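You operate a simulated robot arm through the tools that you are given. There is no shell and no other tool. Be economical: measure what you need, move in short steps, check, and stop when the job is done.

The job below is to be done with a simulated two-armed robot. You get a single attempt, and the scene is never put back.

TASK
Pick up the blue pot with one hand, pass it to the other hand and put it on the tray place four. Open the tool drawer, put the orange keyboard foot on the high shelf in the media unit away in the inside of the tool drawer and shut the drawer again. Put the green-band cup on the high shelf in the media unit away on the open cupboard shelf. Open the blue bin, take the bottle marked "rinse" from the top of the media unit and leave it in the inside of the blue bin and shut the bin again. Press the charger switch to switch it on. Any order will do. Set down upright: blue pot, green-band cup, bottle.

Only the result counts: the job must be done as asked and must still hold three seconds after the hand-in. Knocking over, shifting, dropping, spilling or breaking anything else fails it.

THE ROBOT
Two 7-joint arms with two-finger grippers on one trunk, on a base that drives. Base frame: it is fixed to the floor where the robot stands at the start and does not move with it; the origin is under the middle of the robot, x ahead of it, y to its left, z up. Units: mm, degrees, N and s.
The left shoulder is at the start at [44, 158, 1105], the right one opposite. With the tool pointing down near the work surface each hand reaches from about 100 to 580 mm from the robot's upright axis, wherever it stands, measured 20 degrees to its own side. Places, roughly: blue bin [-1200, -400, 600]; blue pot (8x8x17 cm) [500, -100, 800]; blue-band fill bottle, teal-band fill bottle [-1000, -1750, 750]; charger switch [-1100, -1400, 800]; green-band cup (8x8x11 cm) [-100, -1800, 500]; inside of the blue bin [-1300, -400, 600]; inside of the tool drawer [3200, 2800, 700]; open cupboard shelf [-500, 3700, 500]; orange keyboard foot (3x3x2 cm) [200, -1700, 400]; tool drawer [3200, 2800, 700]; tray place four (14x13 cm) [1300, 880, 800]. Payload 2.45 kg a hand.
The tool frame of a hand sits at the grasp point between the pads (the TCP): z along the fingers, y along the line on which they close. The tips reach 26 mm beyond it. The gripper opens to 96 mm. The gripper's body begins 69 mm behind the TCP.
Orientation is that of the tool frame in the base frame, as [roll, pitch, yaw] about the fixed x, y, z axes, in that order (R = Rz(yaw) Ry(pitch) Rx(roll)). With the fingers straight down and closing along the base's y, the tool's x points along the base's -x, its y along +y and its z along -z.

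THE INTERFACE
- The arms move only by the tool play_rows. It takes "left_series", "right_series" or both (then of equal length, played together; a hand with none holds still); each is a list of rows, each a list of 7 numbers: the shift along the base's x, y, z in mm, then the turn, a rotation vector about the base's x, y, z in degrees, then the finger opening in mm, from 0 to 96. In form: [[tx, ty, tz, rx, ry, rz, gripper], ...]. A call has 1 to 20 rows; each row shifts and turns the commanded pose from where the row before left it. Each row takes 0.2 s and may step no farther than 50 mm and 8.6 degrees from the row before; otherwise, or with a gripper value out of range, the whole call is refused. A pose out of reach is approached as far as the arm can. The call stops where the force on the tool passes 40 N (or 10 N more than at its start, if that is more) or the arm is blocked; 0.2 s more then pass. Each finger halts on what it meets, pressing with about 29 N; the grip force reading is that of the motor and also rises with nothing between the fingers. The clock runs only during rows and for 0.2 s after the last one: add rows that do not move to give the fingers time. The reply holds the time, the measured pose of the TCP, the force on the tool along the base axes, the opening and the grip force, in the units named above and with some noise, with the torque about the TCP (base axes, N m) and any sound that the robot's microphone picked up.
- Cameras (640 x 400 px; columns grow to the right, rows downward): "scene" is now at [55.1, -80.5, 1562.2]; the picture's right is [-1.00, 0.02, 0.00], its down [0.02, 0.93, -0.36] and it looks along [-0.01, -0.36, -0.93] (base axes); focal length 254 px, centre (320, 200). "left" rides on the left gripper at [82, -3, -98] in its tool frame; the picture's right is [0.04, 1.00, 0.00], its down [-0.73, 0.03, -0.68] and it looks along [-0.68, 0.03, 0.73] (tool axes); focal length 256 px, centre (320, 200). "right" rides on the right gripper at [82, 3, -98] in its tool frame; the picture's right is [-0.04, 1.00, 0.00], its down [-0.73, -0.03, -0.68] and it looks along [-0.68, -0.03, 0.73] (tool axes); focal length 256 px, centre (320, 200). There is no depth. A picture from a camera that has moved, and an enlarged one, comes with that camera's place and axes in the base frame and with its lens. The place of the scene camera against the robot may be out by one fixed shift of up to 25 mm in any direction.
- snapshot(camera): a new picture of that camera. It takes no simulated time.
- lift_body(by): slides the trunk up (or, below 0, down) by that many mm; the arms and the scene camera ride with it, the base frame stays. It gives what a move gives, with no picture.
- drive_base(legs): drives the robot by 1 to 6 legs, each [ahead, left, turn to the left] in mm, mm and degrees, along the robot's own axes; the way and the turn of a leg run together, so that a leg with both is an arc; at most 1500 mm and 180 degrees a leg. The arms and the cameras ride along, it lands a little off, and it stops where it bumps. It gives what a move gives.
- head_to(pan, tilt): turns the head with the scene camera to pan (to the left, within 120 degrees either way) and tilt (down, from -29 to 69), counted from straight ahead of the robot. It gives what a move gives.
- close_up(camera, box): a new picture of the part [left, top, right, bottom] of that camera's present view, enlarged. It takes no simulated time.
- job_done(): hands the job in; it is judged then, once.

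Go step by step. Nothing tells you exact positions but the pictures and the camera data: compare them with the known pose of the tool, close in by small moves and look again before you grip or let go. The budget is 207 turns and 210 pictures, counting those below and the enlarged ones. Unless the task says otherwise, let go and move clear before handing in.

The tools are called by a JSON object that holds its "api" and its "payload". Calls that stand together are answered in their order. play_rows: Moves the arms, as the interface text tells. Its arguments: {"type":"object","properties":{"left_series":{"type":"array","items":{"type":"array","items":{"type":"number"}}},"right_series":{"type":"array","items":{"type":"array","items":{"type":"number"}}}},"required":[]} The other tools are called the same way: lift_body (by) slides the trunk up or down; drive_base (legs) drives the base; head_to (pan, tilt) turns the head that bears the scene camera; snapshot (camera) takes a picture; close_up (camera, box) takes an enlarged picture of a part of a camera's view; job_done () hands the job in.

At the start:

```text
time_s: 0.0
left_eef_pos: [448.3, -64.4, 1008.1]
left_tool_rot: [179.9, -0.1, 179.9]
left_contact_force: [0.2, -0.3, 1.4]
left_torque: [-0.03, -0.01, 0.0]
left_width: 96.1
left_grip_force: 0.1
right_eef_pos: [297.2, -399.5, 998.9]
right_tool_rot: [179.8, -0.1, 180.0]
right_contact_force: [0.2, -0.2, 0.1]
right_torque: [0.01, 0.0, 0.01]
right_width: 96.0
right_grip_force: 0.0
trunk travel left (down, up): [-275.0, 292.0]
robot x, y, heading: [1.2, 4.6, -0.1]
head pan, tilt: [-91.2, 68.8]
```

scene: 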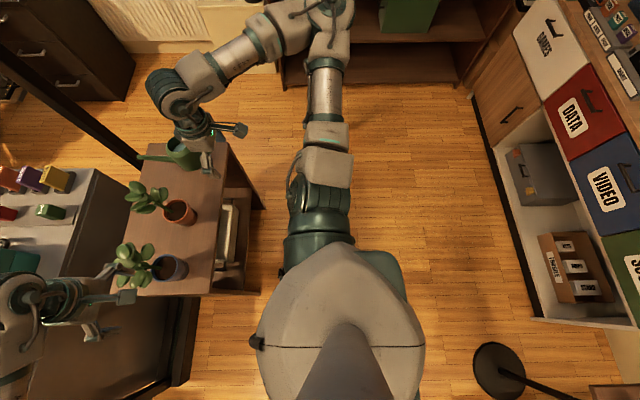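
right: 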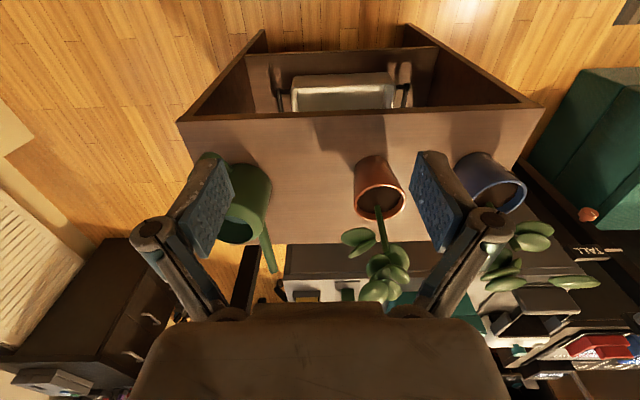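
left: 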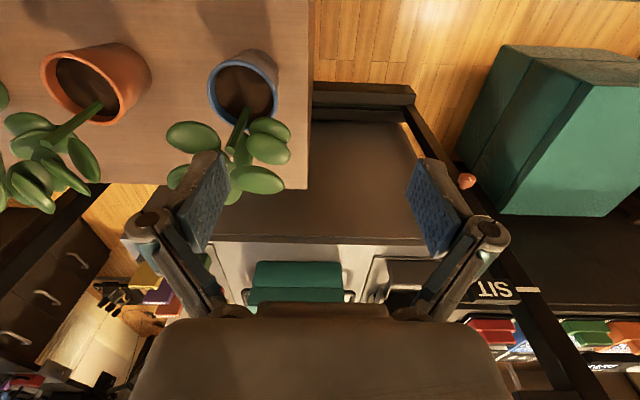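

I see the plant table ahead with the blue pot near its edge. I look around first to learn the layout.

{"api": "head_to", "payload": {"pan": 0, "tilt": 45}}

{"api": "snapshot", "payload": {"camera": "scene"}}

{"api": "head_to", "payload": {"pan": 60, "tilt": 30}}

{"api": "snapshot", "payload": {"camera": "scene"}}

{"api": "head_to", "payload": {"pan": -120, "tilt": 25}}

{"api": "snapshot", "payload": {"camera": "scene"}}

{"api": "head_to", "payload": {"pan": -60, "tilt": 30}}

{"api": "snapshot", "payload": {"camera": "scene"}}

```text
time_s: 1.7
left_eef_pos: [445.8, -62.1, 1009.9]
left_tool_rot: [-179.9, 0.2, -180.0]
left_contact_force: [0.5, 0.2, -0.3]
left_torque: [0.01, 0.0, -0.02]
left_width: 96.0
left_grip_force: 0.0
right_eef_pos: [295.0, -397.6, 1000.4]
right_tool_rot: [-180.0, 0.1, -180.0]
right_contact_force: [-0.7, -0.6, -0.8]
right_torque: [-0.02, 0.0, -0.01]
right_width: 96.0
right_grip_force: 0.1
trunk travel left (down, up): [-275.0, 292.0]
robot x, y, heading: [-1.0, -1.7, 0.1]
head pan, tilt: [0.0, 45.0]
```

```text
206 pictures are left
camera scene: at [137.8, -24.6, 1590.9], right [0.0, -1.0, 0.0], down [-0.71, 0.0, -0.7], along [0.7, 0.0, -0.71], focal length 254 px, centre (320, 200)
```

scene: 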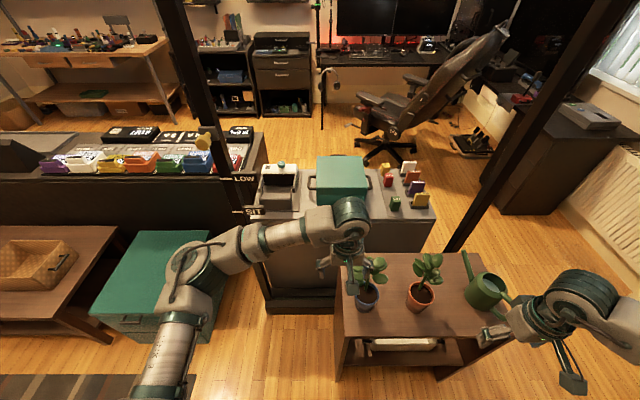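

```text
time_s: 3.0
left_eef_pos: [445.9, -62.3, 1009.0]
left_tool_rot: [-180.0, 0.1, 179.9]
left_contact_force: [-0.7, -0.1, -0.1]
left_torque: [-0.04, -0.01, -0.03]
left_width: 96.1
left_grip_force: 0.0
right_eef_pos: [294.1, -397.3, 999.8]
right_tool_rot: [-179.9, 0.2, 180.0]
right_contact_force: [0.2, 0.6, 0.7]
right_torque: [0.01, -0.01, -0.01]
right_width: 96.1
right_grip_force: 0.0
trunk travel left (down, up): [-275.0, 292.0]
robot x, y, heading: [-1.5, -1.3, -0.1]
head pan, tilt: [60.0, 30.0]
```

```text
205 pictures are left
camera scene: at [101.8, 53.8, 1613.9], right [0.87, -0.5, 0.0], down [-0.25, -0.43, -0.87], along [0.43, 0.75, -0.5], focal length 254 px, centre (320, 200)
```

scene: 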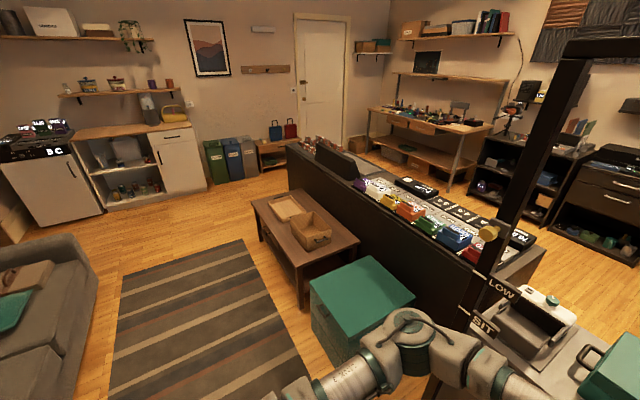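

```text
time_s: 5.7
left_eef_pos: [446.5, -63.1, 1010.0]
left_tool_rot: [180.0, 0.1, 180.0]
left_contact_force: [0.1, 0.4, -0.2]
left_torque: [-0.01, -0.02, 0.01]
left_width: 95.7
left_grip_force: 0.0
right_eef_pos: [295.7, -398.2, 999.2]
right_tool_rot: [-179.9, 0.1, 180.0]
right_contact_force: [0.4, 0.8, -0.3]
right_torque: [0.03, -0.02, -0.04]
right_width: 96.3
right_grip_force: 0.1
trunk travel left (down, up): [-275.0, 292.0]
robot x, y, heading: [0.4, -0.4, 0.1]
head pan, tilt: [-120.0, 25.0]
```

```text
204 pictures are left
camera scene: at [10.4, -104.5, 1621.7], right [-0.87, 0.5, 0.0], down [0.21, 0.37, -0.91], along [-0.45, -0.78, -0.42], focal length 254 px, centre (320, 200)
```

scene: 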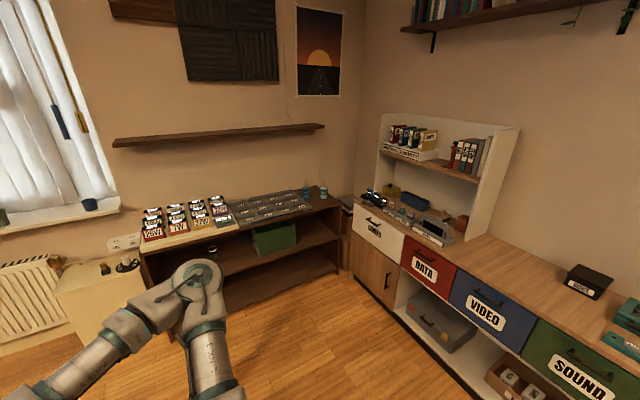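

```text
time_s: 7.0
left_eef_pos: [445.2, -62.1, 1009.6]
left_tool_rot: [-179.9, 0.1, 180.0]
left_contact_force: [0.6, -0.1, 0.0]
left_torque: [0.0, 0.04, 0.01]
left_width: 96.2
left_grip_force: 0.1
right_eef_pos: [296.1, -396.9, 1000.4]
right_tool_rot: [-179.8, 0.0, -179.9]
right_contact_force: [-0.3, -0.2, 0.7]
right_torque: [-0.02, -0.04, 0.02]
right_width: 95.6
right_grip_force: 0.0
trunk travel left (down, up): [-275.0, 292.0]
robot x, y, heading: [1.5, -2.1, 0.2]
head pan, tilt: [-60.0, 30.0]
```

```text
203 pictures are left
camera scene: at [101.6, -103.0, 1613.5], right [-0.87, -0.5, 0.0], down [-0.25, 0.44, -0.86], along [0.43, -0.75, -0.5], focal length 254 px, centre (320, 200)
```

scene: 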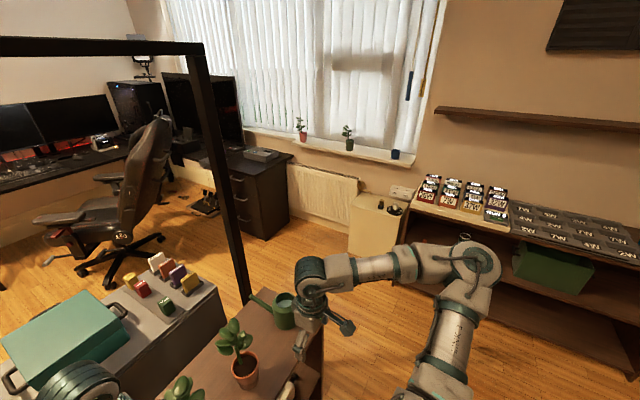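

The blue VIDEO bin, the media unit by the window wall and the console with colored parts are visible. Next I look closer at the tray and around it.

{"api": "head_to", "payload": {"pan": 35, "tilt": 30}}

{"api": "snapshot", "payload": {"camera": "scene"}}

{"api": "close_up", "payload": {"camera": "scene", "box": [220, 140, 420, 265]}}

{"api": "close_up", "payload": {"camera": "left", "box": [100, 0, 400, 200]}}

```text
time_s: 8.7
left_eef_pos: [444.5, -61.3, 1008.5]
left_tool_rot: [180.0, 0.0, 179.9]
left_contact_force: [-0.4, 0.5, -0.6]
left_torque: [0.01, 0.0, 0.02]
left_width: 96.2
left_grip_force: 0.2
right_eef_pos: [295.2, -396.9, 999.6]
right_tool_rot: [-179.9, 0.1, -180.0]
right_contact_force: [-0.5, 0.6, -0.2]
right_torque: [-0.02, -0.02, 0.02]
right_width: 95.9
right_grip_force: 0.0
trunk travel left (down, up): [-275.0, 292.0]
robot x, y, heading: [0.7, 3.9, 0.1]
head pan, tilt: [35.0, 30.0]
```

```text
202 pictures are left
camera scene: at [130.6, 27.3, 1613.7], right [0.57, -0.82, 0.0], down [-0.41, -0.28, -0.87], along [0.71, 0.5, -0.5], focal length 254 px, centre (320, 200)
```

scene: 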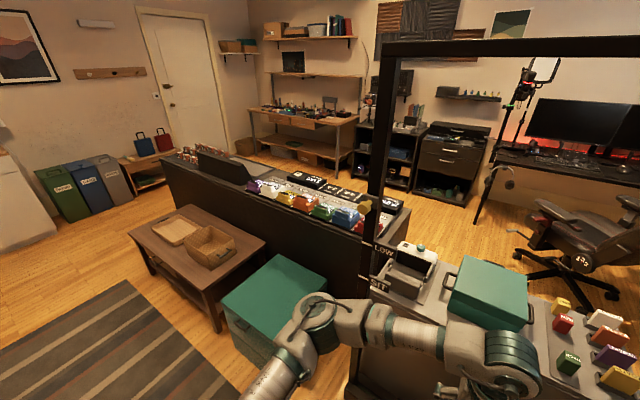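

```text
3.20 times, centred on (320, 202) of scene
camera zoom: at [130.6, 27.3, 1613.7], right [0.57, -0.82, 0.0], down [-0.41, -0.28, -0.87], along [0.71, 0.5, -0.5], focal length 812 px, centre (320, 192)
```

zoom: 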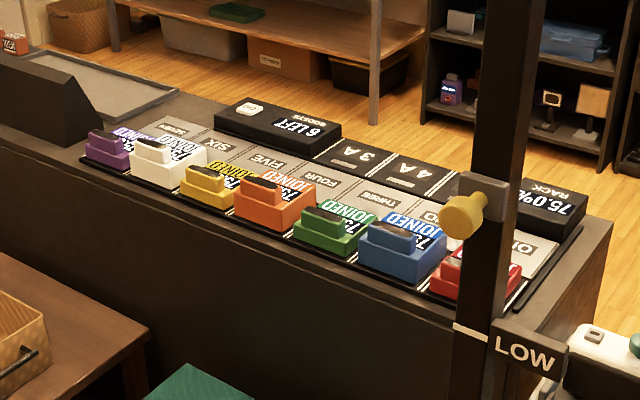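

```text
2.00 times, centred on (250, 100) of left
camera zoom: at [364.3, -66.2, 1108.7], right [-0.04, 1.0, 0.0], down [0.73, 0.03, 0.68], along [0.68, 0.03, -0.73], focal length 512 px, centre (460, 400)
```

zoom: 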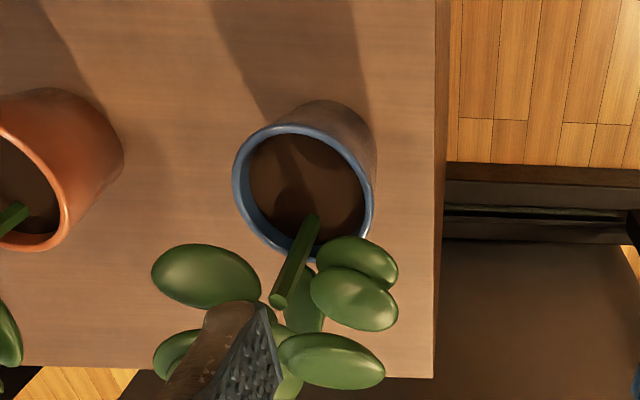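

Tray place "FOUR" is on the console behind coloured bins, and the pot sits on the small wooden table. I look closely at the pot to get heights.

{"api": "head_to", "payload": {"pan": -10, "tilt": 60}}

{"api": "snapshot", "payload": {"camera": "scene"}}

{"api": "close_up", "payload": {"camera": "scene", "box": [260, 150, 460, 275]}}

```text
time_s: 9.8
left_eef_pos: [445.4, -61.1, 1009.5]
left_tool_rot: [-179.9, 0.1, 179.9]
left_contact_force: [0.8, 0.0, -0.3]
left_torque: [-0.02, 0.0, 0.02]
left_width: 95.9
left_grip_force: 0.1
right_eef_pos: [295.5, -396.4, 1000.9]
right_tool_rot: [-179.9, 0.1, -180.0]
right_contact_force: [-1.0, -0.1, -0.1]
right_torque: [-0.03, 0.01, 0.03]
right_width: 95.8
right_grip_force: 0.0
trunk travel left (down, up): [-275.0, 292.0]
robot x, y, heading: [-1.7, -0.9, 0.0]
head pan, tilt: [-10.0, 60.0]
```

```text
199 pictures are left
camera scene: at [122.1, -36.0, 1571.5], right [-0.17, -0.98, 0.0], down [-0.85, 0.15, -0.5], along [0.49, -0.08, -0.87], focal length 254 px, centre (320, 200)
```

scene: 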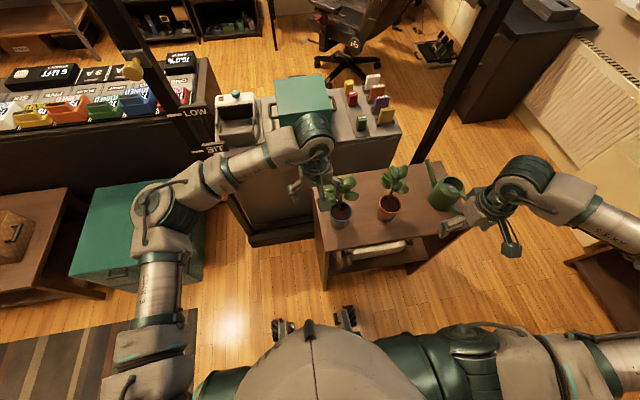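

```text
3.20 times, centred on (360, 212) of scene
camera zoom: at [122.1, -36.0, 1571.5], right [-0.17, -0.98, 0.0], down [-0.85, 0.15, -0.5], along [0.49, -0.08, -0.87], focal length 812 px, centre (192, 160)
```

zoom: 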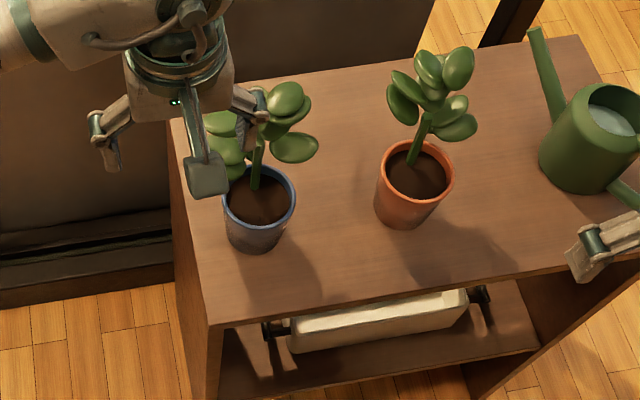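

The pot stands at about (478,-150), from table level ~740 to rim ~810. I'll pitch the right hand forward in free space to test a horizontal grasp posture.

{"api": "play_rows", "payload": {"right_series": [[0, 10, 0, 0, -8, 0, 96], [0, 10, 0, 0, -8, 0, 96], [0, 10, 0, 0, -8, 0, 96], [0, 10, 0, 0, -8, 0, 96], [0, 10, 0, 0, -8, 0, 96], [0, 10, 0, 0, -8, 0, 96], [0, 10, 0, 0, -8, 0, 96], [0, 10, 0, 0, -8, 0, 96], [0, 10, 0, 0, -8, 0, 96], [0, 10, 0, 0, -8, 0, 96]], "left_series": [[0, 20, 0, 0, 0, 0, 96], [0, 20, 0, 0, 0, 0, 96], [0, 20, 0, 0, 0, 0, 96], [0, 20, 0, 0, 0, 0, 96], [0, 20, 0, 0, 0, 0, 96], [0, 20, 0, 0, 0, 0, 96], [0, 20, 0, 0, 0, 0, 96], [0, 20, 0, 0, 0, 0, 96], [0, 20, 0, 0, 0, 0, 96], [0, 0, 0, 0, 0, 0, 96]]}}

```text
time_s: 12.0
left_eef_pos: [444.4, 117.4, 1010.1]
left_tool_rot: [180.0, 0.1, -180.0]
left_contact_force: [-0.3, -0.7, -0.7]
left_torque: [0.03, 0.01, 0.01]
left_width: 95.9
left_grip_force: 0.1
right_eef_pos: [424.0, -427.9, 1046.2]
right_tool_rot: [179.7, 78.5, 179.1]
right_contact_force: [0.4, 0.1, -0.3]
right_torque: [0.0, 0.0, 0.0]
right_width: 95.8
right_grip_force: 0.1
right hand out of reach, approached as far as the arm can: row 2, 3, 4, 5, 6, 7, 8, 9, 10
trunk travel left (down, up): [-275.0, 292.0]
robot x, y, heading: [2.2, -1.6, 0.1]
head pan, tilt: [-10.0, 60.0]
```

The hand was too close to the body for that posture, but the pitch worked. I move it forward and test rolling so that the camera ends on top.

{"api": "play_rows", "payload": {"right_series": [[10, 0, 0, 8, 0, 0, 96], [10, 0, 0, 8, 0, 0, 96], [10, 0, 0, 8, 0, 0, 96], [0, 0, 0, 8, 0, 0, 96], [0, 0, 0, 8, 0, 0, 96], [0, 0, 0, 8, 0, 0, 96], [0, 0, 0, 8, 0, 0, 96], [0, 0, 0, 8, 0, 0, 96], [0, 0, 0, 8, 0, 0, 96], [0, 0, 0, 8, 0, 0, 96]]}}

```text
time_s: 14.2
left_eef_pos: [445.3, 116.9, 1010.3]
left_tool_rot: [-179.9, 0.1, 179.9]
left_contact_force: [-0.1, -0.1, -0.1]
left_torque: [-0.02, 0.01, 0.0]
left_width: 96.1
left_grip_force: 0.0
right_eef_pos: [454.5, -426.3, 1046.7]
right_tool_rot: [91.9, 9.7, 100.1]
right_contact_force: [0.6, -0.2, -0.2]
right_torque: [-0.01, -0.01, -0.01]
right_width: 96.3
right_grip_force: 0.1
trunk travel left (down, up): [-275.0, 292.0]
robot x, y, heading: [-0.5, -3.2, 0.2]
head pan, tilt: [-10.0, 60.0]
```

Rolling works so far; continue the roll to get the camera on top.

{"api": "play_rows", "payload": {"right_series": [[0, 0, 0, 8.3, 0, 0, 96], [0, 0, 0, 8.3, 0, 0, 96], [0, 0, 0, 8.3, 0, 0, 96], [0, 0, 0, 8.3, 0, 0, 96], [0, 0, 0, 8.3, 0, 0, 96], [0, 0, 0, 8.3, 0, 0, 96], [0, 0, 0, 8.3, 0, 0, 96], [0, 0, 0, 8.3, 0, 0, 96], [0, 0, 0, 8.3, 0, 0, 96], [0, 0, 0, 8.3, 0, 0, 96], [0, 0, 0, 8.3, 0, 0, 96], [0, 0, 0, 8.3, 0, 0, 96]]}}

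{"api": "snapshot", "payload": {"camera": "right"}}

```text
time_s: 16.8
left_eef_pos: [445.0, 117.1, 1009.4]
left_tool_rot: [180.0, 0.1, 180.0]
left_contact_force: [-0.5, -0.4, 0.3]
left_torque: [0.03, 0.0, 0.01]
left_width: 95.9
left_grip_force: 0.0
right_eef_pos: [452.8, -430.0, 1048.0]
right_tool_rot: [1.3, -80.3, 178.9]
right_contact_force: [-0.4, -0.3, 0.4]
right_torque: [0.03, -0.01, -0.01]
right_width: 96.1
right_grip_force: 0.0
right hand out of reach, approached as far as the arm can: row 12
trunk travel left (down, up): [-275.0, 292.0]
robot x, y, heading: [-0.4, -0.8, -0.0]
head pan, tilt: [-10.0, 60.0]
```

```text
197 pictures are left
camera right: at [343.0, -432.3, 1112.1], right [0.01, -1.0, -0.04], down [-0.55, 0.02, -0.84], along [0.84, 0.03, -0.54], focal length 256 px, centre (320, 200)
```

right: 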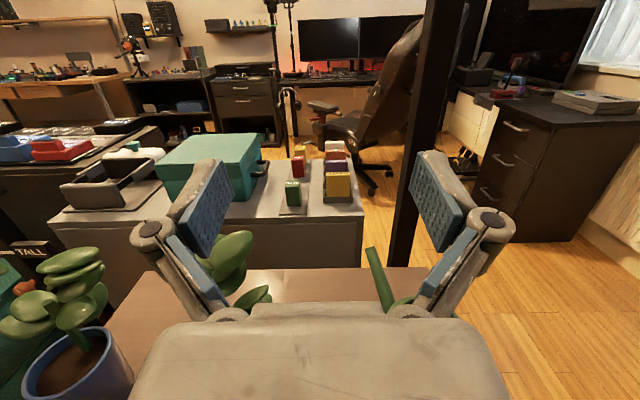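

Camera-on-top posture works. I back the base off 120 mm for elbow room, then bring the hand in front of the pot.

{"api": "drive_base", "payload": {"legs": [[-120, 0, 0]]}}

{"api": "play_rows", "payload": {"right_series": [[0, 35, 0, 0, 5, 0, 96], [0, 35, 0, 0, 5, 0, 96], [0, 35, 0, 0, 5, 0, 96], [0, 35, 0, 0, 5, 0, 96], [0, 35, 0, 0, 0, 0, 96], [0, 35, 0, 0, 0, 0, 96], [0, 35, 0, 0, 0, 0, 96], [0, 35, 0, 0, 0, 0, 96], [0, 0, -40, 0, 0, 0, 96], [0, 0, -40, 0, 0, 0, 96], [0, 0, -40, 0, 0, 0, 96], [0, 0, -40, 0, 0, 0, 96]]}}

{"api": "snapshot", "payload": {"camera": "right"}}

```text
time_s: 18.0
left_eef_pos: [327.0, 117.5, 1009.7]
left_tool_rot: [-180.0, 0.1, -180.0]
left_contact_force: [0.6, -0.5, 0.3]
left_torque: [0.02, -0.01, -0.06]
left_width: 96.2
left_grip_force: 0.1
right_eef_pos: [335.3, -428.5, 1048.4]
right_tool_rot: [2.5, -80.2, 177.7]
right_contact_force: [0.2, 0.2, -0.3]
right_torque: [-0.01, -0.01, -0.01]
right_width: 96.0
right_grip_force: 0.0
trunk travel left (down, up): [-275.0, 292.0]
robot x, y, heading: [-120.1, -0.4, 0.2]
head pan, tilt: [-10.0, 60.0]
```

```text
time_s: 20.6
left_eef_pos: [325.1, 119.0, 1012.0]
left_tool_rot: [-179.9, 0.3, -179.9]
left_contact_force: [-0.1, -0.5, -0.1]
left_torque: [0.02, 0.01, -0.01]
left_width: 95.9
left_grip_force: 0.0
right_eef_pos: [302.2, -428.9, 925.7]
right_tool_rot: [178.1, -79.8, 2.4]
right_contact_force: [-0.6, -0.4, -0.3]
right_torque: [-0.03, -0.03, 0.0]
right_width: 96.0
right_grip_force: 0.0
right hand out of reach, approached as far as the arm can: row 1, 2, 3, 4, 5, 6, 7, 8, 10, 11, 12
trunk travel left (down, up): [-275.0, 292.0]
robot x, y, heading: [-119.4, 1.0, 0.1]
head pan, tilt: [-10.0, 60.0]
```

```text
196 pictures are left
camera right: at [219.0, -431.1, 1023.3], right [0.0, -1.0, -0.03], down [-0.8, 0.02, -0.6], along [0.6, 0.03, -0.8], focal length 256 px, centre (320, 200)
```

right: 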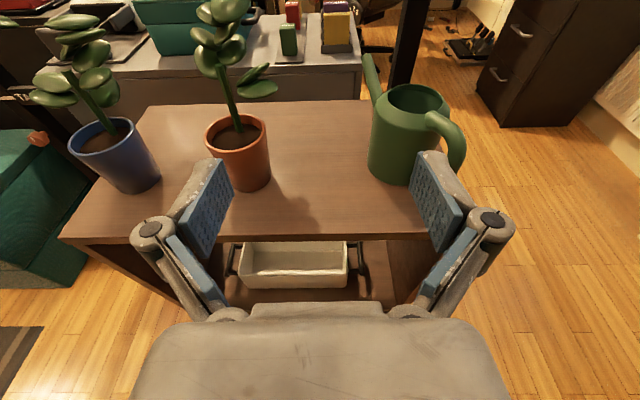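

The arm cannot swing inward in this posture, so I drive the base left instead to line the hand up with the pot.

{"api": "drive_base", "payload": {"legs": [[0, 285, 0]]}}

{"api": "snapshot", "payload": {"camera": "right"}}

```text
time_s: 22.6
left_eef_pos: [324.9, 384.4, 1012.2]
left_tool_rot: [179.2, 0.3, 179.8]
left_contact_force: [0.2, 0.3, 0.2]
left_torque: [-0.01, -0.02, 0.01]
left_width: 95.9
left_grip_force: 0.1
right_eef_pos: [300.8, -159.6, 919.4]
right_tool_rot: [-177.5, -79.7, -2.1]
right_contact_force: [-0.1, -0.5, -0.5]
right_torque: [0.01, 0.01, -0.02]
right_width: 95.9
right_grip_force: 0.0
trunk travel left (down, up): [-275.0, 292.0]
robot x, y, heading: [-118.8, 279.7, 0.1]
head pan, tilt: [-10.0, 60.0]
```

```text
195 pictures are left
camera right: at [219.2, -164.1, 1016.8], right [0.0, -1.0, -0.05], down [-0.8, 0.03, -0.6], along [0.6, 0.04, -0.8], focal length 256 px, centre (320, 200)
```

right: 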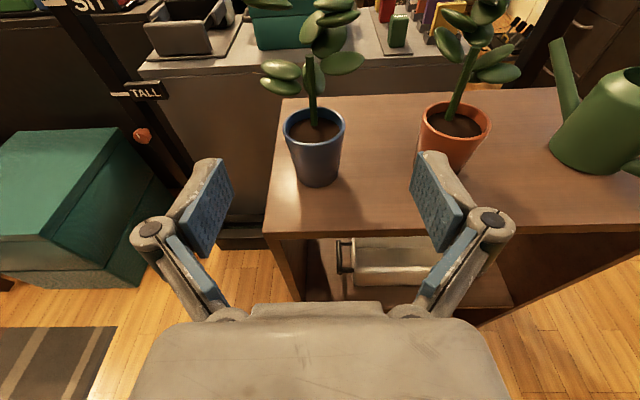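

The pot is at about (486,-148) with its base near 740. I lower the hand to just in front of it.

{"api": "play_rows", "payload": {"right_series": [[20, 3, -20, 0, 0, 0, 96], [20, 3, -20, 0, 0, 0, 96], [20, 3, -20, 0, 0, 0, 96], [10, 2, -20, 0, 0, 0, 96], [0, 0, -20, 0, 0, 0, 96], [0, 0, -20, 0, 0, 0, 96], [0, 0, -20, 0, 0, 0, 96], [0, 0, -12, 0, 0, 0, 96]]}}

{"api": "snapshot", "payload": {"camera": "right"}}

```text
time_s: 24.4
left_eef_pos: [322.2, 391.0, 1013.0]
left_tool_rot: [179.7, 0.5, 179.8]
left_contact_force: [0.2, -0.4, 0.1]
left_torque: [-0.01, -0.02, -0.03]
left_width: 96.1
left_grip_force: 0.0
right_eef_pos: [282.4, -205.5, 862.0]
right_tool_rot: [179.8, -79.9, 0.7]
right_contact_force: [0.4, -0.3, 1.1]
right_torque: [-0.01, 0.02, 0.06]
right_width: 96.1
right_grip_force: 0.0
right hand out of reach, approached as far as the arm can: row 1, 2, 3, 4, 5, 6, 7, 8
trunk travel left (down, up): [-275.0, 292.0]
robot x, y, heading: [-121.0, 281.4, -0.1]
head pan, tilt: [-10.0, 60.0]
```

```text
194 pictures are left
camera right: at [200.7, -208.6, 959.8], right [0.0, -1.0, -0.04], down [-0.8, 0.02, -0.6], along [0.6, 0.03, -0.8], focal length 256 px, centre (320, 200)
```

right: 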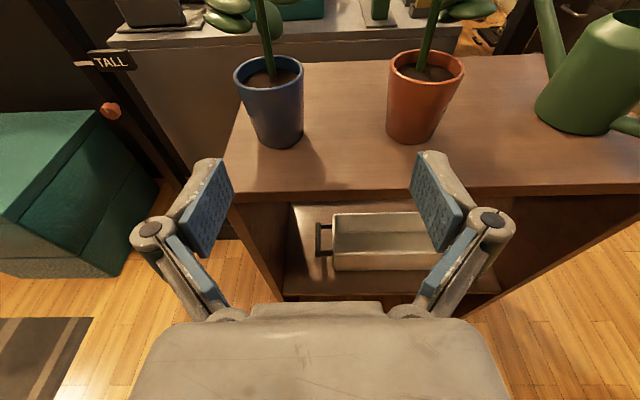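

The arm is near a joint limit in this posture, so I'll use the trunk and base to do the positioning instead: lower the trunk, shift left.

{"api": "lift_body", "payload": {"by": -95}}

{"api": "drive_base", "payload": {"legs": [[0, 57, 0]]}}

{"api": "snapshot", "payload": {"camera": "right"}}

```text
time_s: 25.7
left_eef_pos: [322.3, 402.8, 917.9]
left_tool_rot: [-179.6, 0.5, 179.9]
left_contact_force: [-0.5, 0.4, 0.1]
left_torque: [-0.02, -0.01, -0.02]
left_width: 96.3
left_grip_force: 0.1
right_eef_pos: [282.7, -194.9, 773.8]
right_tool_rot: [176.7, -80.1, 3.7]
right_contact_force: [-0.5, 0.1, 0.2]
right_torque: [0.0, -0.01, 0.0]
right_width: 95.6
right_grip_force: 0.1
trunk travel left (down, up): [-180.0, 387.0]
robot x, y, heading: [-119.3, 284.5, -0.2]
head pan, tilt: [-10.0, 60.0]
```

```text
time_s: 26.6
left_eef_pos: [322.7, 421.1, 920.1]
left_tool_rot: [178.6, 0.5, 179.5]
left_contact_force: [-0.4, -1.5, 0.1]
left_torque: [0.12, -0.05, 0.0]
left_width: 95.9
left_grip_force: 0.2
right_eef_pos: [281.8, -169.9, 757.0]
right_tool_rot: [-174.2, -79.5, -5.4]
right_contact_force: [0.8, -0.8, -1.2]
right_torque: [-0.03, -0.01, 0.07]
right_width: 96.3
right_grip_force: 0.1
trunk travel left (down, up): [-180.0, 387.0]
robot x, y, heading: [-117.7, 335.1, 0.1]
head pan, tilt: [-10.0, 60.0]
```

```text
193 pictures are left
camera right: at [201.1, -175.4, 854.1], right [0.0, -1.0, -0.06], down [-0.8, 0.04, -0.6], along [0.6, 0.04, -0.8], focal length 256 px, centre (320, 200)
```

right: 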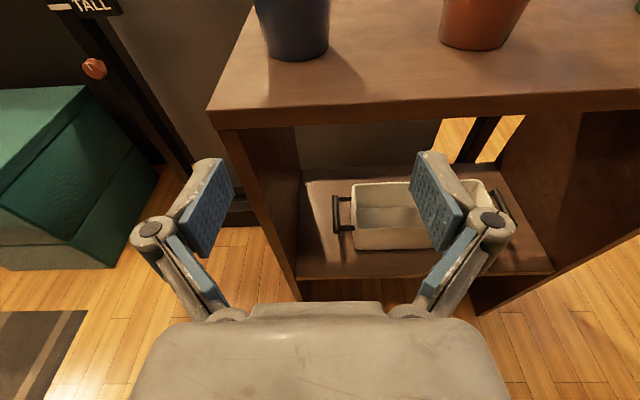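

The arm keeps creeping at its limit, so I undo the roll (camera below) to get a healthier posture and test forward motion there.

{"api": "play_rows", "payload": {"right_series": [[0, 0, 0, -8.4, 0, 0, 96], [0, 0, 0, -8.4, 0, 0, 96], [0, 0, 0, -8.4, 0, 0, 96], [0, 0, 0, -8.4, 0, 0, 96], [0, 0, 0, -8.4, 0, 0, 96], [0, 0, 0, -8.4, 0, 0, 96], [0, 0, 0, -8.4, 0, 0, 96], [0, 0, 0, -8.4, 0, 0, 96], [0, 0, 0, -8.4, 0, 0, 96], [0, 0, 0, -8.4, 0, 0, 96], [0, 0, 0, -8.4, 0, 0, 96], [0, 0, 0, -8.4, 0, 0, 96], [0, 0, 0, -8.4, 0, 0, 96], [0, 0, 0, -8.4, 0, 0, 96], [0, 0, 0, -8.4, 0, 0, 96], [0, 0, 0, -8.4, 0, 0, 96], [0, 0, 0, -8.4, 0, 0, 96], [0, 0, 0, -8.4, 0, 0, 96], [0, 0, 0, -8.4, 0, 0, 96], [0, 0, 0, -8.4, 0, 0, 96]]}}

{"api": "snapshot", "payload": {"camera": "scene"}}

```text
time_s: 30.8
left_eef_pos: [320.8, 425.4, 921.8]
left_tool_rot: [179.0, 0.6, 179.6]
left_contact_force: [0.0, -0.7, 0.0]
left_torque: [0.06, -0.01, 0.03]
left_width: 95.8
left_grip_force: 0.1
right_eef_pos: [304.9, -217.9, 786.5]
right_tool_rot: [51.5, 74.2, 49.9]
right_contact_force: [1.0, -0.7, 0.5]
right_torque: [-0.02, -0.02, 0.03]
right_width: 96.0
right_grip_force: 0.1
right hand out of reach, approached as far as the arm can: row 6, 7, 8, 9, 10, 11, 12, 13
trunk travel left (down, up): [-180.0, 387.0]
robot x, y, heading: [-119.2, 326.1, 0.1]
head pan, tilt: [-10.0, 60.0]
```

```text
192 pictures are left
camera scene: at [80.6, 279.8, 1470.3], right [-0.17, -0.98, -0.01], down [-0.85, 0.16, -0.5], along [0.49, -0.08, -0.87], focal length 254 px, centre (320, 200)
```

scene: 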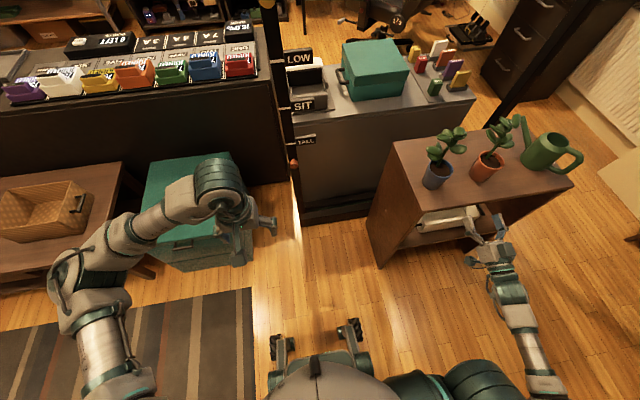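

The arm unrolled with the camera now below and looks to be in a more natural posture. I level it and test moving toward the pot.

{"api": "play_rows", "payload": {"right_series": [[5, 10, 0, -6, 0, 0, 96], [5, 10, 0, -6, 0, 0, 96], [5, 10, 0, 0, 6.5, 0, 96], [5, 10, 0, 0, 6.5, 0, 96], [5, 10, 0, 0, 6.5, 0, 96], [5, 10, 0, 0, 0, 0, 96], [5, 10, 0, 0, 0, 0, 96], [0, 0, 0, 0, 0, 0, 96]]}}

{"api": "snapshot", "payload": {"camera": "right"}}

```text
time_s: 32.6
left_eef_pos: [319.8, 435.8, 918.4]
left_tool_rot: [179.5, 0.6, 179.6]
left_contact_force: [0.2, 0.6, -0.6]
left_torque: [0.01, 0.03, -0.01]
left_width: 95.9
left_grip_force: 0.0
right_eef_pos: [331.7, -143.9, 801.5]
right_tool_rot: [-179.5, 80.7, -179.7]
right_contact_force: [0.5, -0.2, 0.2]
right_torque: [-0.01, 0.01, 0.04]
right_width: 96.0
right_grip_force: 0.0
right hand out of reach, approached as far as the arm can: row 1, 2
trunk travel left (down, up): [-180.0, 387.0]
robot x, y, heading: [-116.8, 332.1, 0.1]
head pan, tilt: [-10.0, 60.0]
```

```text
191 pictures are left
camera right: at [221.3, -139.8, 737.0], right [0.01, 1.0, 0.04], down [-0.55, -0.03, 0.83], along [0.83, -0.03, 0.55], focal length 256 px, centre (320, 200)
```

right: 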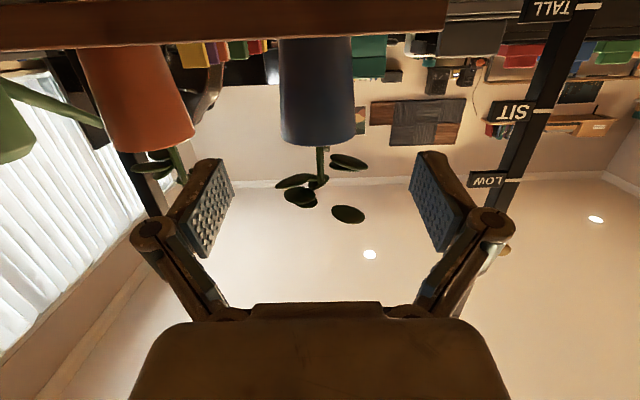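

Now the arm is free. The pot shows at y≈-148, base ≈743, rim ≈815; I lower to 768 and slide forward around it.

{"api": "play_rows", "payload": {"right_series": [[15, -1, -9, 0, 0, 0, 96], [15, -1, -9, 0, 0, 0, 96], [15, -1, -8, 0, 0, 0, 96], [15, -1, -7, 0, 0, 0, 96], [0, 0, 0, 0, 0, 0, 96]]}}

{"api": "snapshot", "payload": {"camera": "right"}}

{"api": "snapshot", "payload": {"camera": "scene"}}

```text
time_s: 33.8
left_eef_pos: [319.5, 438.7, 919.8]
left_tool_rot: [179.6, 0.6, 179.7]
left_contact_force: [0.2, -0.2, -0.1]
left_torque: [0.05, -0.01, 0.01]
left_width: 95.9
left_grip_force: 0.1
right_eef_pos: [357.3, -169.4, 804.6]
right_tool_rot: [-179.2, 80.8, -179.4]
right_contact_force: [-0.4, -0.3, 0.2]
right_torque: [0.02, -0.01, 0.0]
right_width: 95.9
right_grip_force: 0.1
right hand out of reach, approached as far as the arm can: row 1, 2, 3, 4
trunk travel left (down, up): [-180.0, 387.0]
robot x, y, heading: [-121.1, 327.6, 0.0]
head pan, tilt: [-10.0, 60.0]
```

```text
190 pictures are left
camera right: at [246.6, -165.5, 740.1], right [0.01, 1.0, 0.04], down [-0.55, -0.03, 0.83], along [0.83, -0.03, 0.55], focal length 256 px, centre (320, 200)
```

right: 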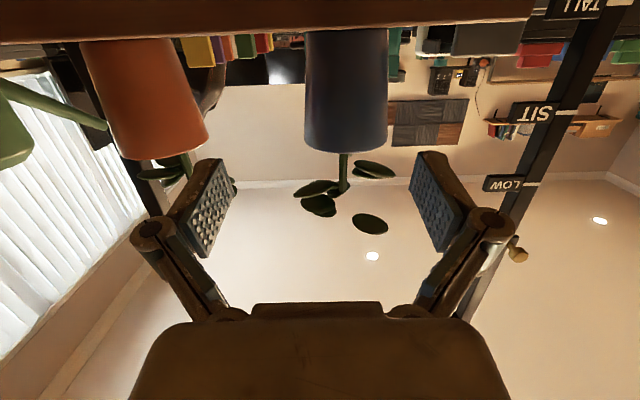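

```text
189 pictures are left
camera scene: at [80.9, 298.2, 1470.5], right [-0.17, -0.98, 0.0], down [-0.85, 0.15, -0.5], along [0.49, -0.09, -0.87], focal length 254 px, centre (320, 200)
```

scene: 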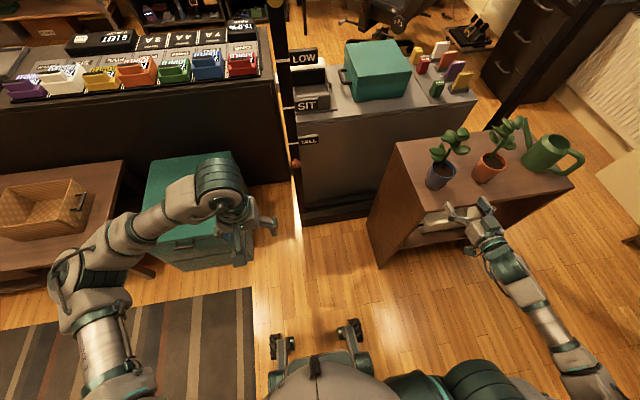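

The hand is being driven out to the right of its comfort zone because the base is too far left. I back off and drive right so the pot lies in front of the right shoulder.

{"api": "drive_base", "payload": {"legs": [[-60, 0, 0], [0, -290, 0]]}}

{"api": "play_rows", "payload": {"right_series": [[0, 20, 0, 0, 0, 0, 96], [0, 30, 0, 0, 0, 0, 96], [0, 30, 0, 0, 0, 0, 96], [0, 30, 0, 0, 0, 0, 96], [0, 30, 0, 0, 0, 0, 96], [0, 30, 0, 0, 0, 0, 96], [0, 30, 0, 0, 0, 0, 96], [0, 30, 0, 0, 0, 0, 96], [0, 30, 0, 0, 0, 0, 96], [0, 30, 0, 0, 0, 0, 96], [0, 0, 0, 0, 0, 0, 96]]}}

{"api": "snapshot", "payload": {"camera": "scene"}}

```text
time_s: 36.4
left_eef_pos: [261.0, 168.6, 918.5]
left_tool_rot: [-179.7, 0.6, 179.6]
left_contact_force: [-0.5, 0.2, 0.2]
left_torque: [0.01, 0.03, -0.02]
left_width: 95.9
left_grip_force: 0.1
right_eef_pos: [294.2, -440.0, 811.8]
right_tool_rot: [-174.2, 80.6, -174.6]
right_contact_force: [0.0, -0.2, -0.7]
right_torque: [-0.02, -0.01, -0.04]
right_width: 95.9
right_grip_force: 0.0
trunk travel left (down, up): [-180.0, 387.0]
robot x, y, heading: [-178.2, 51.8, -0.1]
head pan, tilt: [-10.0, 60.0]
```

```text
time_s: 38.8
left_eef_pos: [257.3, 161.7, 920.1]
left_tool_rot: [179.7, 0.8, 179.6]
left_contact_force: [-0.1, -0.4, 0.4]
left_torque: [0.0, 0.02, 0.01]
left_width: 95.9
left_grip_force: 0.1
right_eef_pos: [250.2, -349.6, 849.4]
right_tool_rot: [-178.0, 80.9, -178.3]
right_contact_force: [0.7, 1.2, 0.6]
right_torque: [0.02, 0.0, 0.02]
right_width: 96.1
right_grip_force: 0.0
right hand out of reach, approached as far as the arm can: row 1, 2, 3, 4, 5, 6, 7, 8, 9, 10
trunk travel left (down, up): [-180.0, 387.0]
robot x, y, heading: [-178.2, 51.5, -0.4]
head pan, tilt: [-10.0, 60.0]
```

```text
188 pictures are left
camera scene: at [20.5, 23.3, 1470.6], right [-0.18, -0.98, 0.0], down [-0.85, 0.15, -0.5], along [0.49, -0.09, -0.87], focal length 254 px, centre (320, 200)
```

scene: 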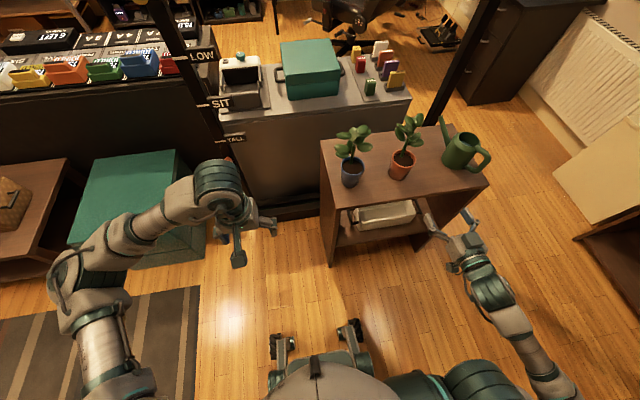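

The wrist was too close to the shoulder. I back the base up 90 mm, extend the hand forward, then move it across.

{"api": "drive_base", "payload": {"legs": [[-90, 0, 0]]}}

{"api": "play_rows", "payload": {"right_series": [[40, 0, 0, 0, 0, 0, 96], [40, 0, 0, 0, 0, 0, 96], [40, 0, 0, 0, 0, 0, 96], [40, 20, -10, 0, 0, 0, 96], [10, 30, -10, 0, 0, 0, 96], [0, 30, -10, 0, 0, 0, 96], [0, 30, -10, 0, 0, 0, 96], [0, 30, -10, 0, 0, 0, 96], [0, 30, -10, 0, 0, 0, 96], [0, 30, -10, 0, 0, 0, 96], [0, 0, 0, 0, 0, 0, 96]]}}

{"api": "snapshot", "payload": {"camera": "right"}}

```text
time_s: 39.9
left_eef_pos: [168.8, 153.5, 922.3]
left_tool_rot: [179.5, 0.8, 179.5]
left_contact_force: [-1.1, -0.6, 0.1]
left_torque: [0.03, -0.05, -0.02]
left_width: 95.8
left_grip_force: 0.2
right_eef_pos: [161.1, -356.1, 847.8]
right_tool_rot: [-179.8, 80.9, 179.9]
right_contact_force: [-0.6, -1.1, 0.1]
right_torque: [0.01, 0.03, 0.03]
right_width: 96.0
right_grip_force: 0.2
trunk travel left (down, up): [-180.0, 387.0]
robot x, y, heading: [-266.6, 49.4, -0.1]
head pan, tilt: [-10.0, 60.0]
```

```text
time_s: 42.3
left_eef_pos: [167.4, 155.9, 923.0]
left_tool_rot: [179.5, 0.8, 179.6]
left_contact_force: [0.5, 0.5, 0.6]
left_torque: [0.0, -0.02, 0.02]
left_width: 96.2
left_grip_force: 0.1
right_eef_pos: [202.7, -344.8, 907.2]
right_tool_rot: [-179.7, 81.1, -179.9]
right_contact_force: [0.1, 0.1, 0.5]
right_torque: [-0.02, 0.0, -0.02]
right_width: 96.1
right_grip_force: 0.0
right hand out of reach, approached as far as the arm can: row 1, 2, 3, 4, 5, 6, 7, 8, 9, 10
trunk travel left (down, up): [-180.0, 387.0]
robot x, y, heading: [-268.6, 50.4, 0.1]
head pan, tilt: [-10.0, 60.0]
```

```text
187 pictures are left
camera right: at [93.0, -340.9, 842.1], right [0.01, 1.0, 0.04], down [-0.56, -0.03, 0.83], along [0.83, -0.03, 0.55], focal length 256 px, centre (320, 200)
```

right: 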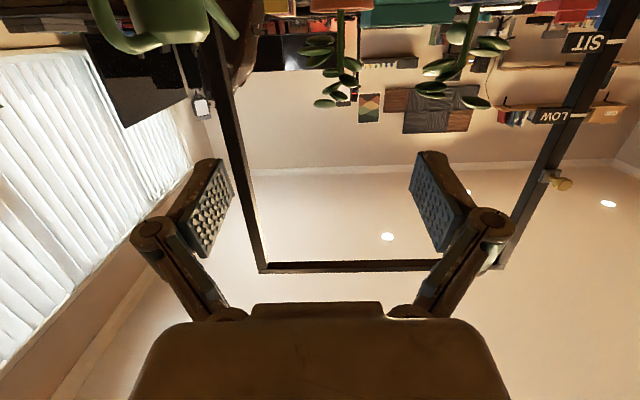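

Sliding along some joint limit again. I'll return the right hand to the tool-down posture, then extend forward before pitching, so the wrist stays well away from the shoulder.

{"api": "play_rows", "payload": {"right_series": [[0, 5, -5, 0, 8, 0, 96], [0, 5, -5, 0, 8, 0, 96], [0, 5, -5, 0, 8, 0, 96], [0, 5, -5, 0, 8, 0, 96], [0, 5, -5, 0, 8, 0, 96], [0, 5, -5, 0, 8, 0, 96], [0, 5, -5, 0, 8, 0, 96], [0, 5, -5, 0, 8, 0, 96], [0, 5, 0, 0, 8, 0, 96], [10, 5, 0, 0, 8, 0, 96], [10, 10, 0, 0, 0, 0, 96]]}}

{"api": "play_rows", "payload": {"right_series": [[20, 20, 10, 0, 0, 0, 96], [20, 20, 10, 0, 0, 0, 96], [20, 20, 10, 0, 0, 0, 96], [20, 20, 10, 0, 0, 0, 96], [20, 10, 10, 0, 0, 0, 96], [20, 10, 10, 0, 0, 0, 96]]}}

{"api": "snapshot", "payload": {"camera": "scene"}}

```text
time_s: 44.7
left_eef_pos: [167.5, 155.7, 922.8]
left_tool_rot: [179.5, 0.9, 179.4]
left_contact_force: [0.8, -0.4, 0.1]
left_torque: [-0.02, 0.01, -0.04]
left_width: 96.0
left_grip_force: 0.2
right_eef_pos: [224.1, -287.4, 866.9]
right_tool_rot: [-179.8, 0.9, -179.9]
right_contact_force: [0.7, 0.8, 0.0]
right_torque: [0.03, -0.01, -0.03]
right_width: 96.1
right_grip_force: 0.1
right hand out of reach, approached as far as the arm can: row 1
trunk travel left (down, up): [-180.0, 387.0]
robot x, y, heading: [-269.7, 47.5, -0.0]
head pan, tilt: [-10.0, 60.0]
```

```text
time_s: 46.1
left_eef_pos: [168.3, 155.4, 922.7]
left_tool_rot: [179.5, 1.0, 179.5]
left_contact_force: [0.1, -0.1, 0.1]
left_torque: [-0.02, 0.01, -0.01]
left_width: 96.2
left_grip_force: 0.1
right_eef_pos: [344.8, -185.6, 928.0]
right_tool_rot: [-179.8, 1.0, -179.9]
right_contact_force: [0.1, 0.5, 0.5]
right_torque: [0.0, 0.03, 0.0]
right_width: 95.9
right_grip_force: 0.0
trunk travel left (down, up): [-180.0, 387.0]
robot x, y, heading: [-263.1, 46.9, -0.1]
head pan, tilt: [-10.0, 60.0]
```

```text
186 pictures are left
camera scene: at [-63.9, 17.1, 1470.1], right [-0.18, -0.98, 0.0], down [-0.86, 0.15, -0.49], along [0.49, -0.09, -0.87], focal length 254 px, centre (320, 200)
```

scene: 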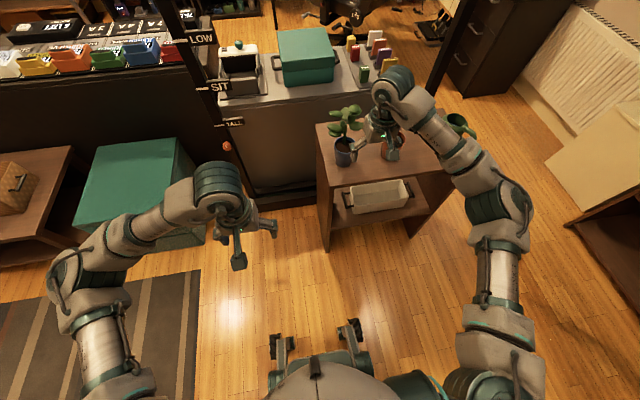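

The right arm is now in a good elbow-out posture. I pitch it forward while descending in front of the table.

{"api": "play_rows", "payload": {"right_series": [[1, 4, -10, 0, -8, 0, 96], [1, 4, -10, 0, -8, 0, 96], [1, 4, -10, 0, -8, 0, 96], [1, 4, -10, 0, -8, 0, 96], [1, 4, -10, 0, -8, 0, 96], [1, 4, -10, 0, -8, 0, 96], [1, 4, -10, 0, -8, 0, 96], [1, 4, -10, 0, -8, 0, 96], [1, 4, -10, 0, -8, 0, 96], [1, 1, -10, 0, -8, 0, 96], [0, 0, 0, 0, 0, 0, 96]]}}

{"api": "snapshot", "payload": {"camera": "right"}}

{"api": "snapshot", "payload": {"camera": "scene"}}

```text
time_s: 48.5
left_eef_pos: [167.2, 155.3, 923.9]
left_tool_rot: [179.6, 0.9, 179.4]
left_contact_force: [-1.0, 0.2, -0.5]
left_torque: [-0.01, 0.04, 0.0]
left_width: 96.2
left_grip_force: 0.2
right_eef_pos: [353.7, -133.2, 855.7]
right_tool_rot: [178.6, 64.5, -179.1]
right_contact_force: [-0.8, 0.9, -0.2]
right_torque: [-0.02, 0.0, -0.01]
right_width: 96.0
right_grip_force: 0.0
right hand out of reach, approached as far as the arm can: row 8, 9, 10
trunk travel left (down, up): [-180.0, 387.0]
robot x, y, heading: [-265.3, 49.2, -0.2]
head pan, tilt: [-10.0, 60.0]
```

```text
185 pictures are left
camera right: at [230.0, -133.9, 824.1], right [-0.02, 1.0, 0.05], down [-0.3, -0.05, 0.95], along [0.96, 0.0, 0.3], focal length 256 px, centre (320, 200)
```

right: 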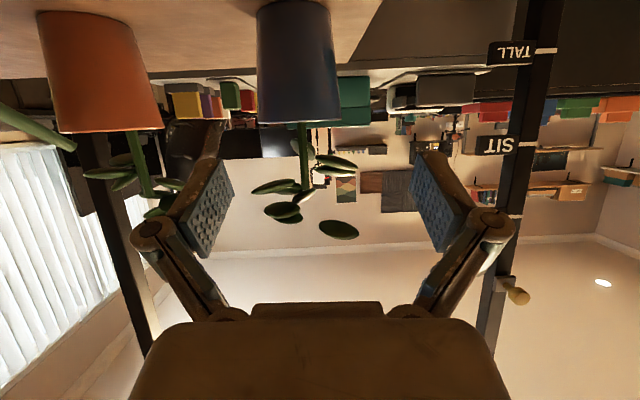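

```text
184 pictures are left
camera scene: at [-64.9, 15.5, 1470.2], right [-0.18, -0.98, 0.0], down [-0.86, 0.15, -0.5], along [0.49, -0.09, -0.87], focal length 254 px, centre (320, 200)
```

scene: 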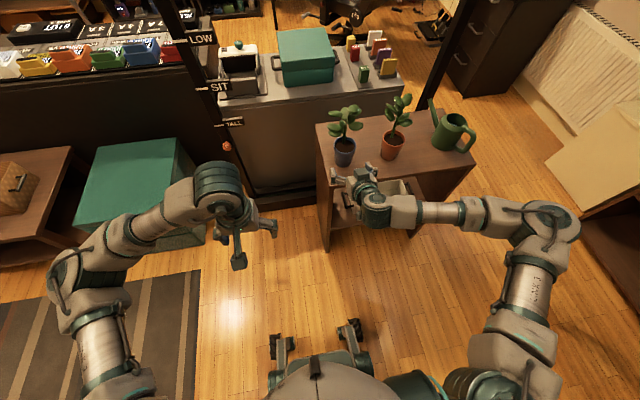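

Good posture now with a 25° downward pitch. I move forward slightly and try to level further.

{"api": "play_rows", "payload": {"right_series": [[10, -2, -10, 0, 0, 0, 96], [10, -2, -10, 0, 0, 0, 96], [10, -2, -10, 0, 0, 0, 96], [10, -2, -10, 0, -4, 0, 96], [5, -2, -10, 0, -4, 0, 96], [5, -2, -10, 0, -4, 0, 96], [0, 0, 0, 0, -4, 0, 96]]}}

{"api": "snapshot", "payload": {"camera": "right"}}

```text
time_s: 50.1
left_eef_pos: [167.3, 155.4, 923.7]
left_tool_rot: [179.5, 1.0, 179.5]
left_contact_force: [0.1, 0.0, 0.4]
left_torque: [0.03, 0.01, 0.01]
left_width: 95.9
left_grip_force: 0.1
right_eef_pos: [372.8, -139.9, 835.4]
right_tool_rot: [178.8, 64.3, -179.0]
right_contact_force: [-0.2, -0.1, 0.3]
right_torque: [0.01, 0.03, -0.01]
right_width: 96.0
right_grip_force: 0.1
right hand out of reach, approached as far as the arm can: row 3, 4, 5, 6, 7
trunk travel left (down, up): [-180.0, 387.0]
robot x, y, heading: [-264.3, 51.8, 0.1]
head pan, tilt: [-10.0, 60.0]
```

```text
183 pictures are left
camera right: at [249.3, -138.9, 805.5], right [-0.02, 1.0, 0.04], down [-0.29, -0.05, 0.95], along [0.96, 0.0, 0.29], focal length 256 px, centre (320, 200)
```

right: 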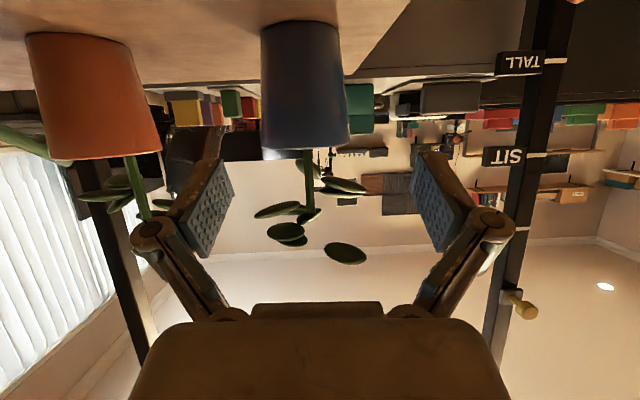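

Height relative to the shoulder limits the pitch. I raise the hand and lower the trunk, so the arm becomes more level.

{"api": "play_rows", "payload": {"right_series": [[-3, 0, 15, 0, 0, 0, 96], [-3, 0, 15, 0, 0, 0, 96], [-3, 0, 15, 0, 0, 0, 96], [-3, 0, 15, 0, -3, 0, 96], [-3, 0, 15, 0, -4, 0, 96], [-3, 0, 15, 0, -4, 0, 96], [0, 0, 15, 0, -4, 0, 96]]}}

{"api": "lift_body", "payload": {"by": -140}}

{"api": "snapshot", "payload": {"camera": "right"}}

```text
time_s: 51.7
left_eef_pos: [167.4, 154.2, 922.2]
left_tool_rot: [179.5, 0.9, 179.5]
left_contact_force: [0.2, 0.4, -0.1]
left_torque: [0.02, 0.01, -0.01]
left_width: 96.3
left_grip_force: 0.1
right_eef_pos: [358.8, -156.0, 932.7]
right_tool_rot: [179.5, 72.9, -178.4]
right_contact_force: [0.2, 0.1, -0.1]
right_torque: [-0.01, -0.05, 0.01]
right_width: 95.9
right_grip_force: 0.1
right hand out of reach, approached as far as the arm can: row 6, 7
trunk travel left (down, up): [-180.0, 387.0]
robot x, y, heading: [-268.3, 51.1, -0.3]
head pan, tilt: [-10.0, 60.0]
```

```text
time_s: 53.4
left_eef_pos: [165.7, 154.5, 783.5]
left_tool_rot: [179.5, 1.2, 179.4]
left_contact_force: [-0.1, -0.2, -0.5]
left_torque: [0.01, -0.02, 0.02]
left_width: 95.9
left_grip_force: 0.1
right_eef_pos: [357.1, -155.3, 795.4]
right_tool_rot: [179.4, 73.2, -178.4]
right_contact_force: [-0.9, 0.2, 0.4]
right_torque: [-0.02, -0.01, 0.0]
right_width: 96.0
right_grip_force: 0.1
trunk travel left (down, up): [-40.0, 527.0]
robot x, y, heading: [-268.1, 49.7, 0.0]
head pan, tilt: [-10.0, 60.0]
```

```text
182 pictures are left
camera right: at [239.3, -155.5, 744.8], right [-0.02, 1.0, 0.04], down [-0.44, -0.05, 0.9], along [0.9, 0.0, 0.44], focal length 256 px, centre (320, 200)
```

right: 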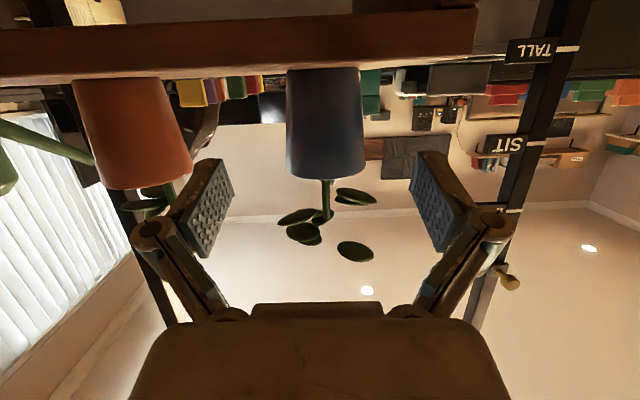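

Pitch is now 17° and the pot is straight ahead. I slide forward around it at z≈770.

{"api": "play_rows", "payload": {"right_series": [[12, 2, -6, 0, 0, 0, 96], [12, 2, -6, 0, 0, 0, 96], [12, 2, -6, 0, 0, 0, 96], [12, 0, -6, 0, 0, 0, 96], [0, 0, 0, 0, 0, 0, 96]]}}

{"api": "snapshot", "payload": {"camera": "right"}}

```text
time_s: 54.6
left_eef_pos: [166.6, 154.5, 783.4]
left_tool_rot: [179.5, 0.9, 179.5]
left_contact_force: [0.6, -0.7, -0.2]
left_torque: [0.01, -0.01, 0.0]
left_width: 96.3
left_grip_force: 0.0
right_eef_pos: [386.7, -163.2, 785.3]
right_tool_rot: [179.0, 72.6, -178.8]
right_contact_force: [-1.1, -0.2, 0.5]
right_torque: [0.0, 0.01, -0.03]
right_width: 96.1
right_grip_force: 0.0
right hand out of reach, approached as far as the arm can: row 2, 3, 4
trunk travel left (down, up): [-40.0, 527.0]
robot x, y, heading: [-268.5, 49.9, -0.0]
head pan, tilt: [-10.0, 60.0]
```

```text
181 pictures are left
camera right: at [268.9, -164.1, 736.5], right [-0.03, 1.0, 0.04], down [-0.42, -0.05, 0.9], along [0.9, 0.0, 0.43], focal length 256 px, centre (320, 200)
```

right: 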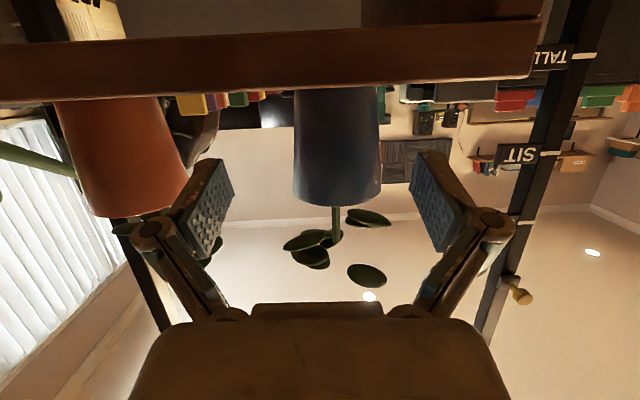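

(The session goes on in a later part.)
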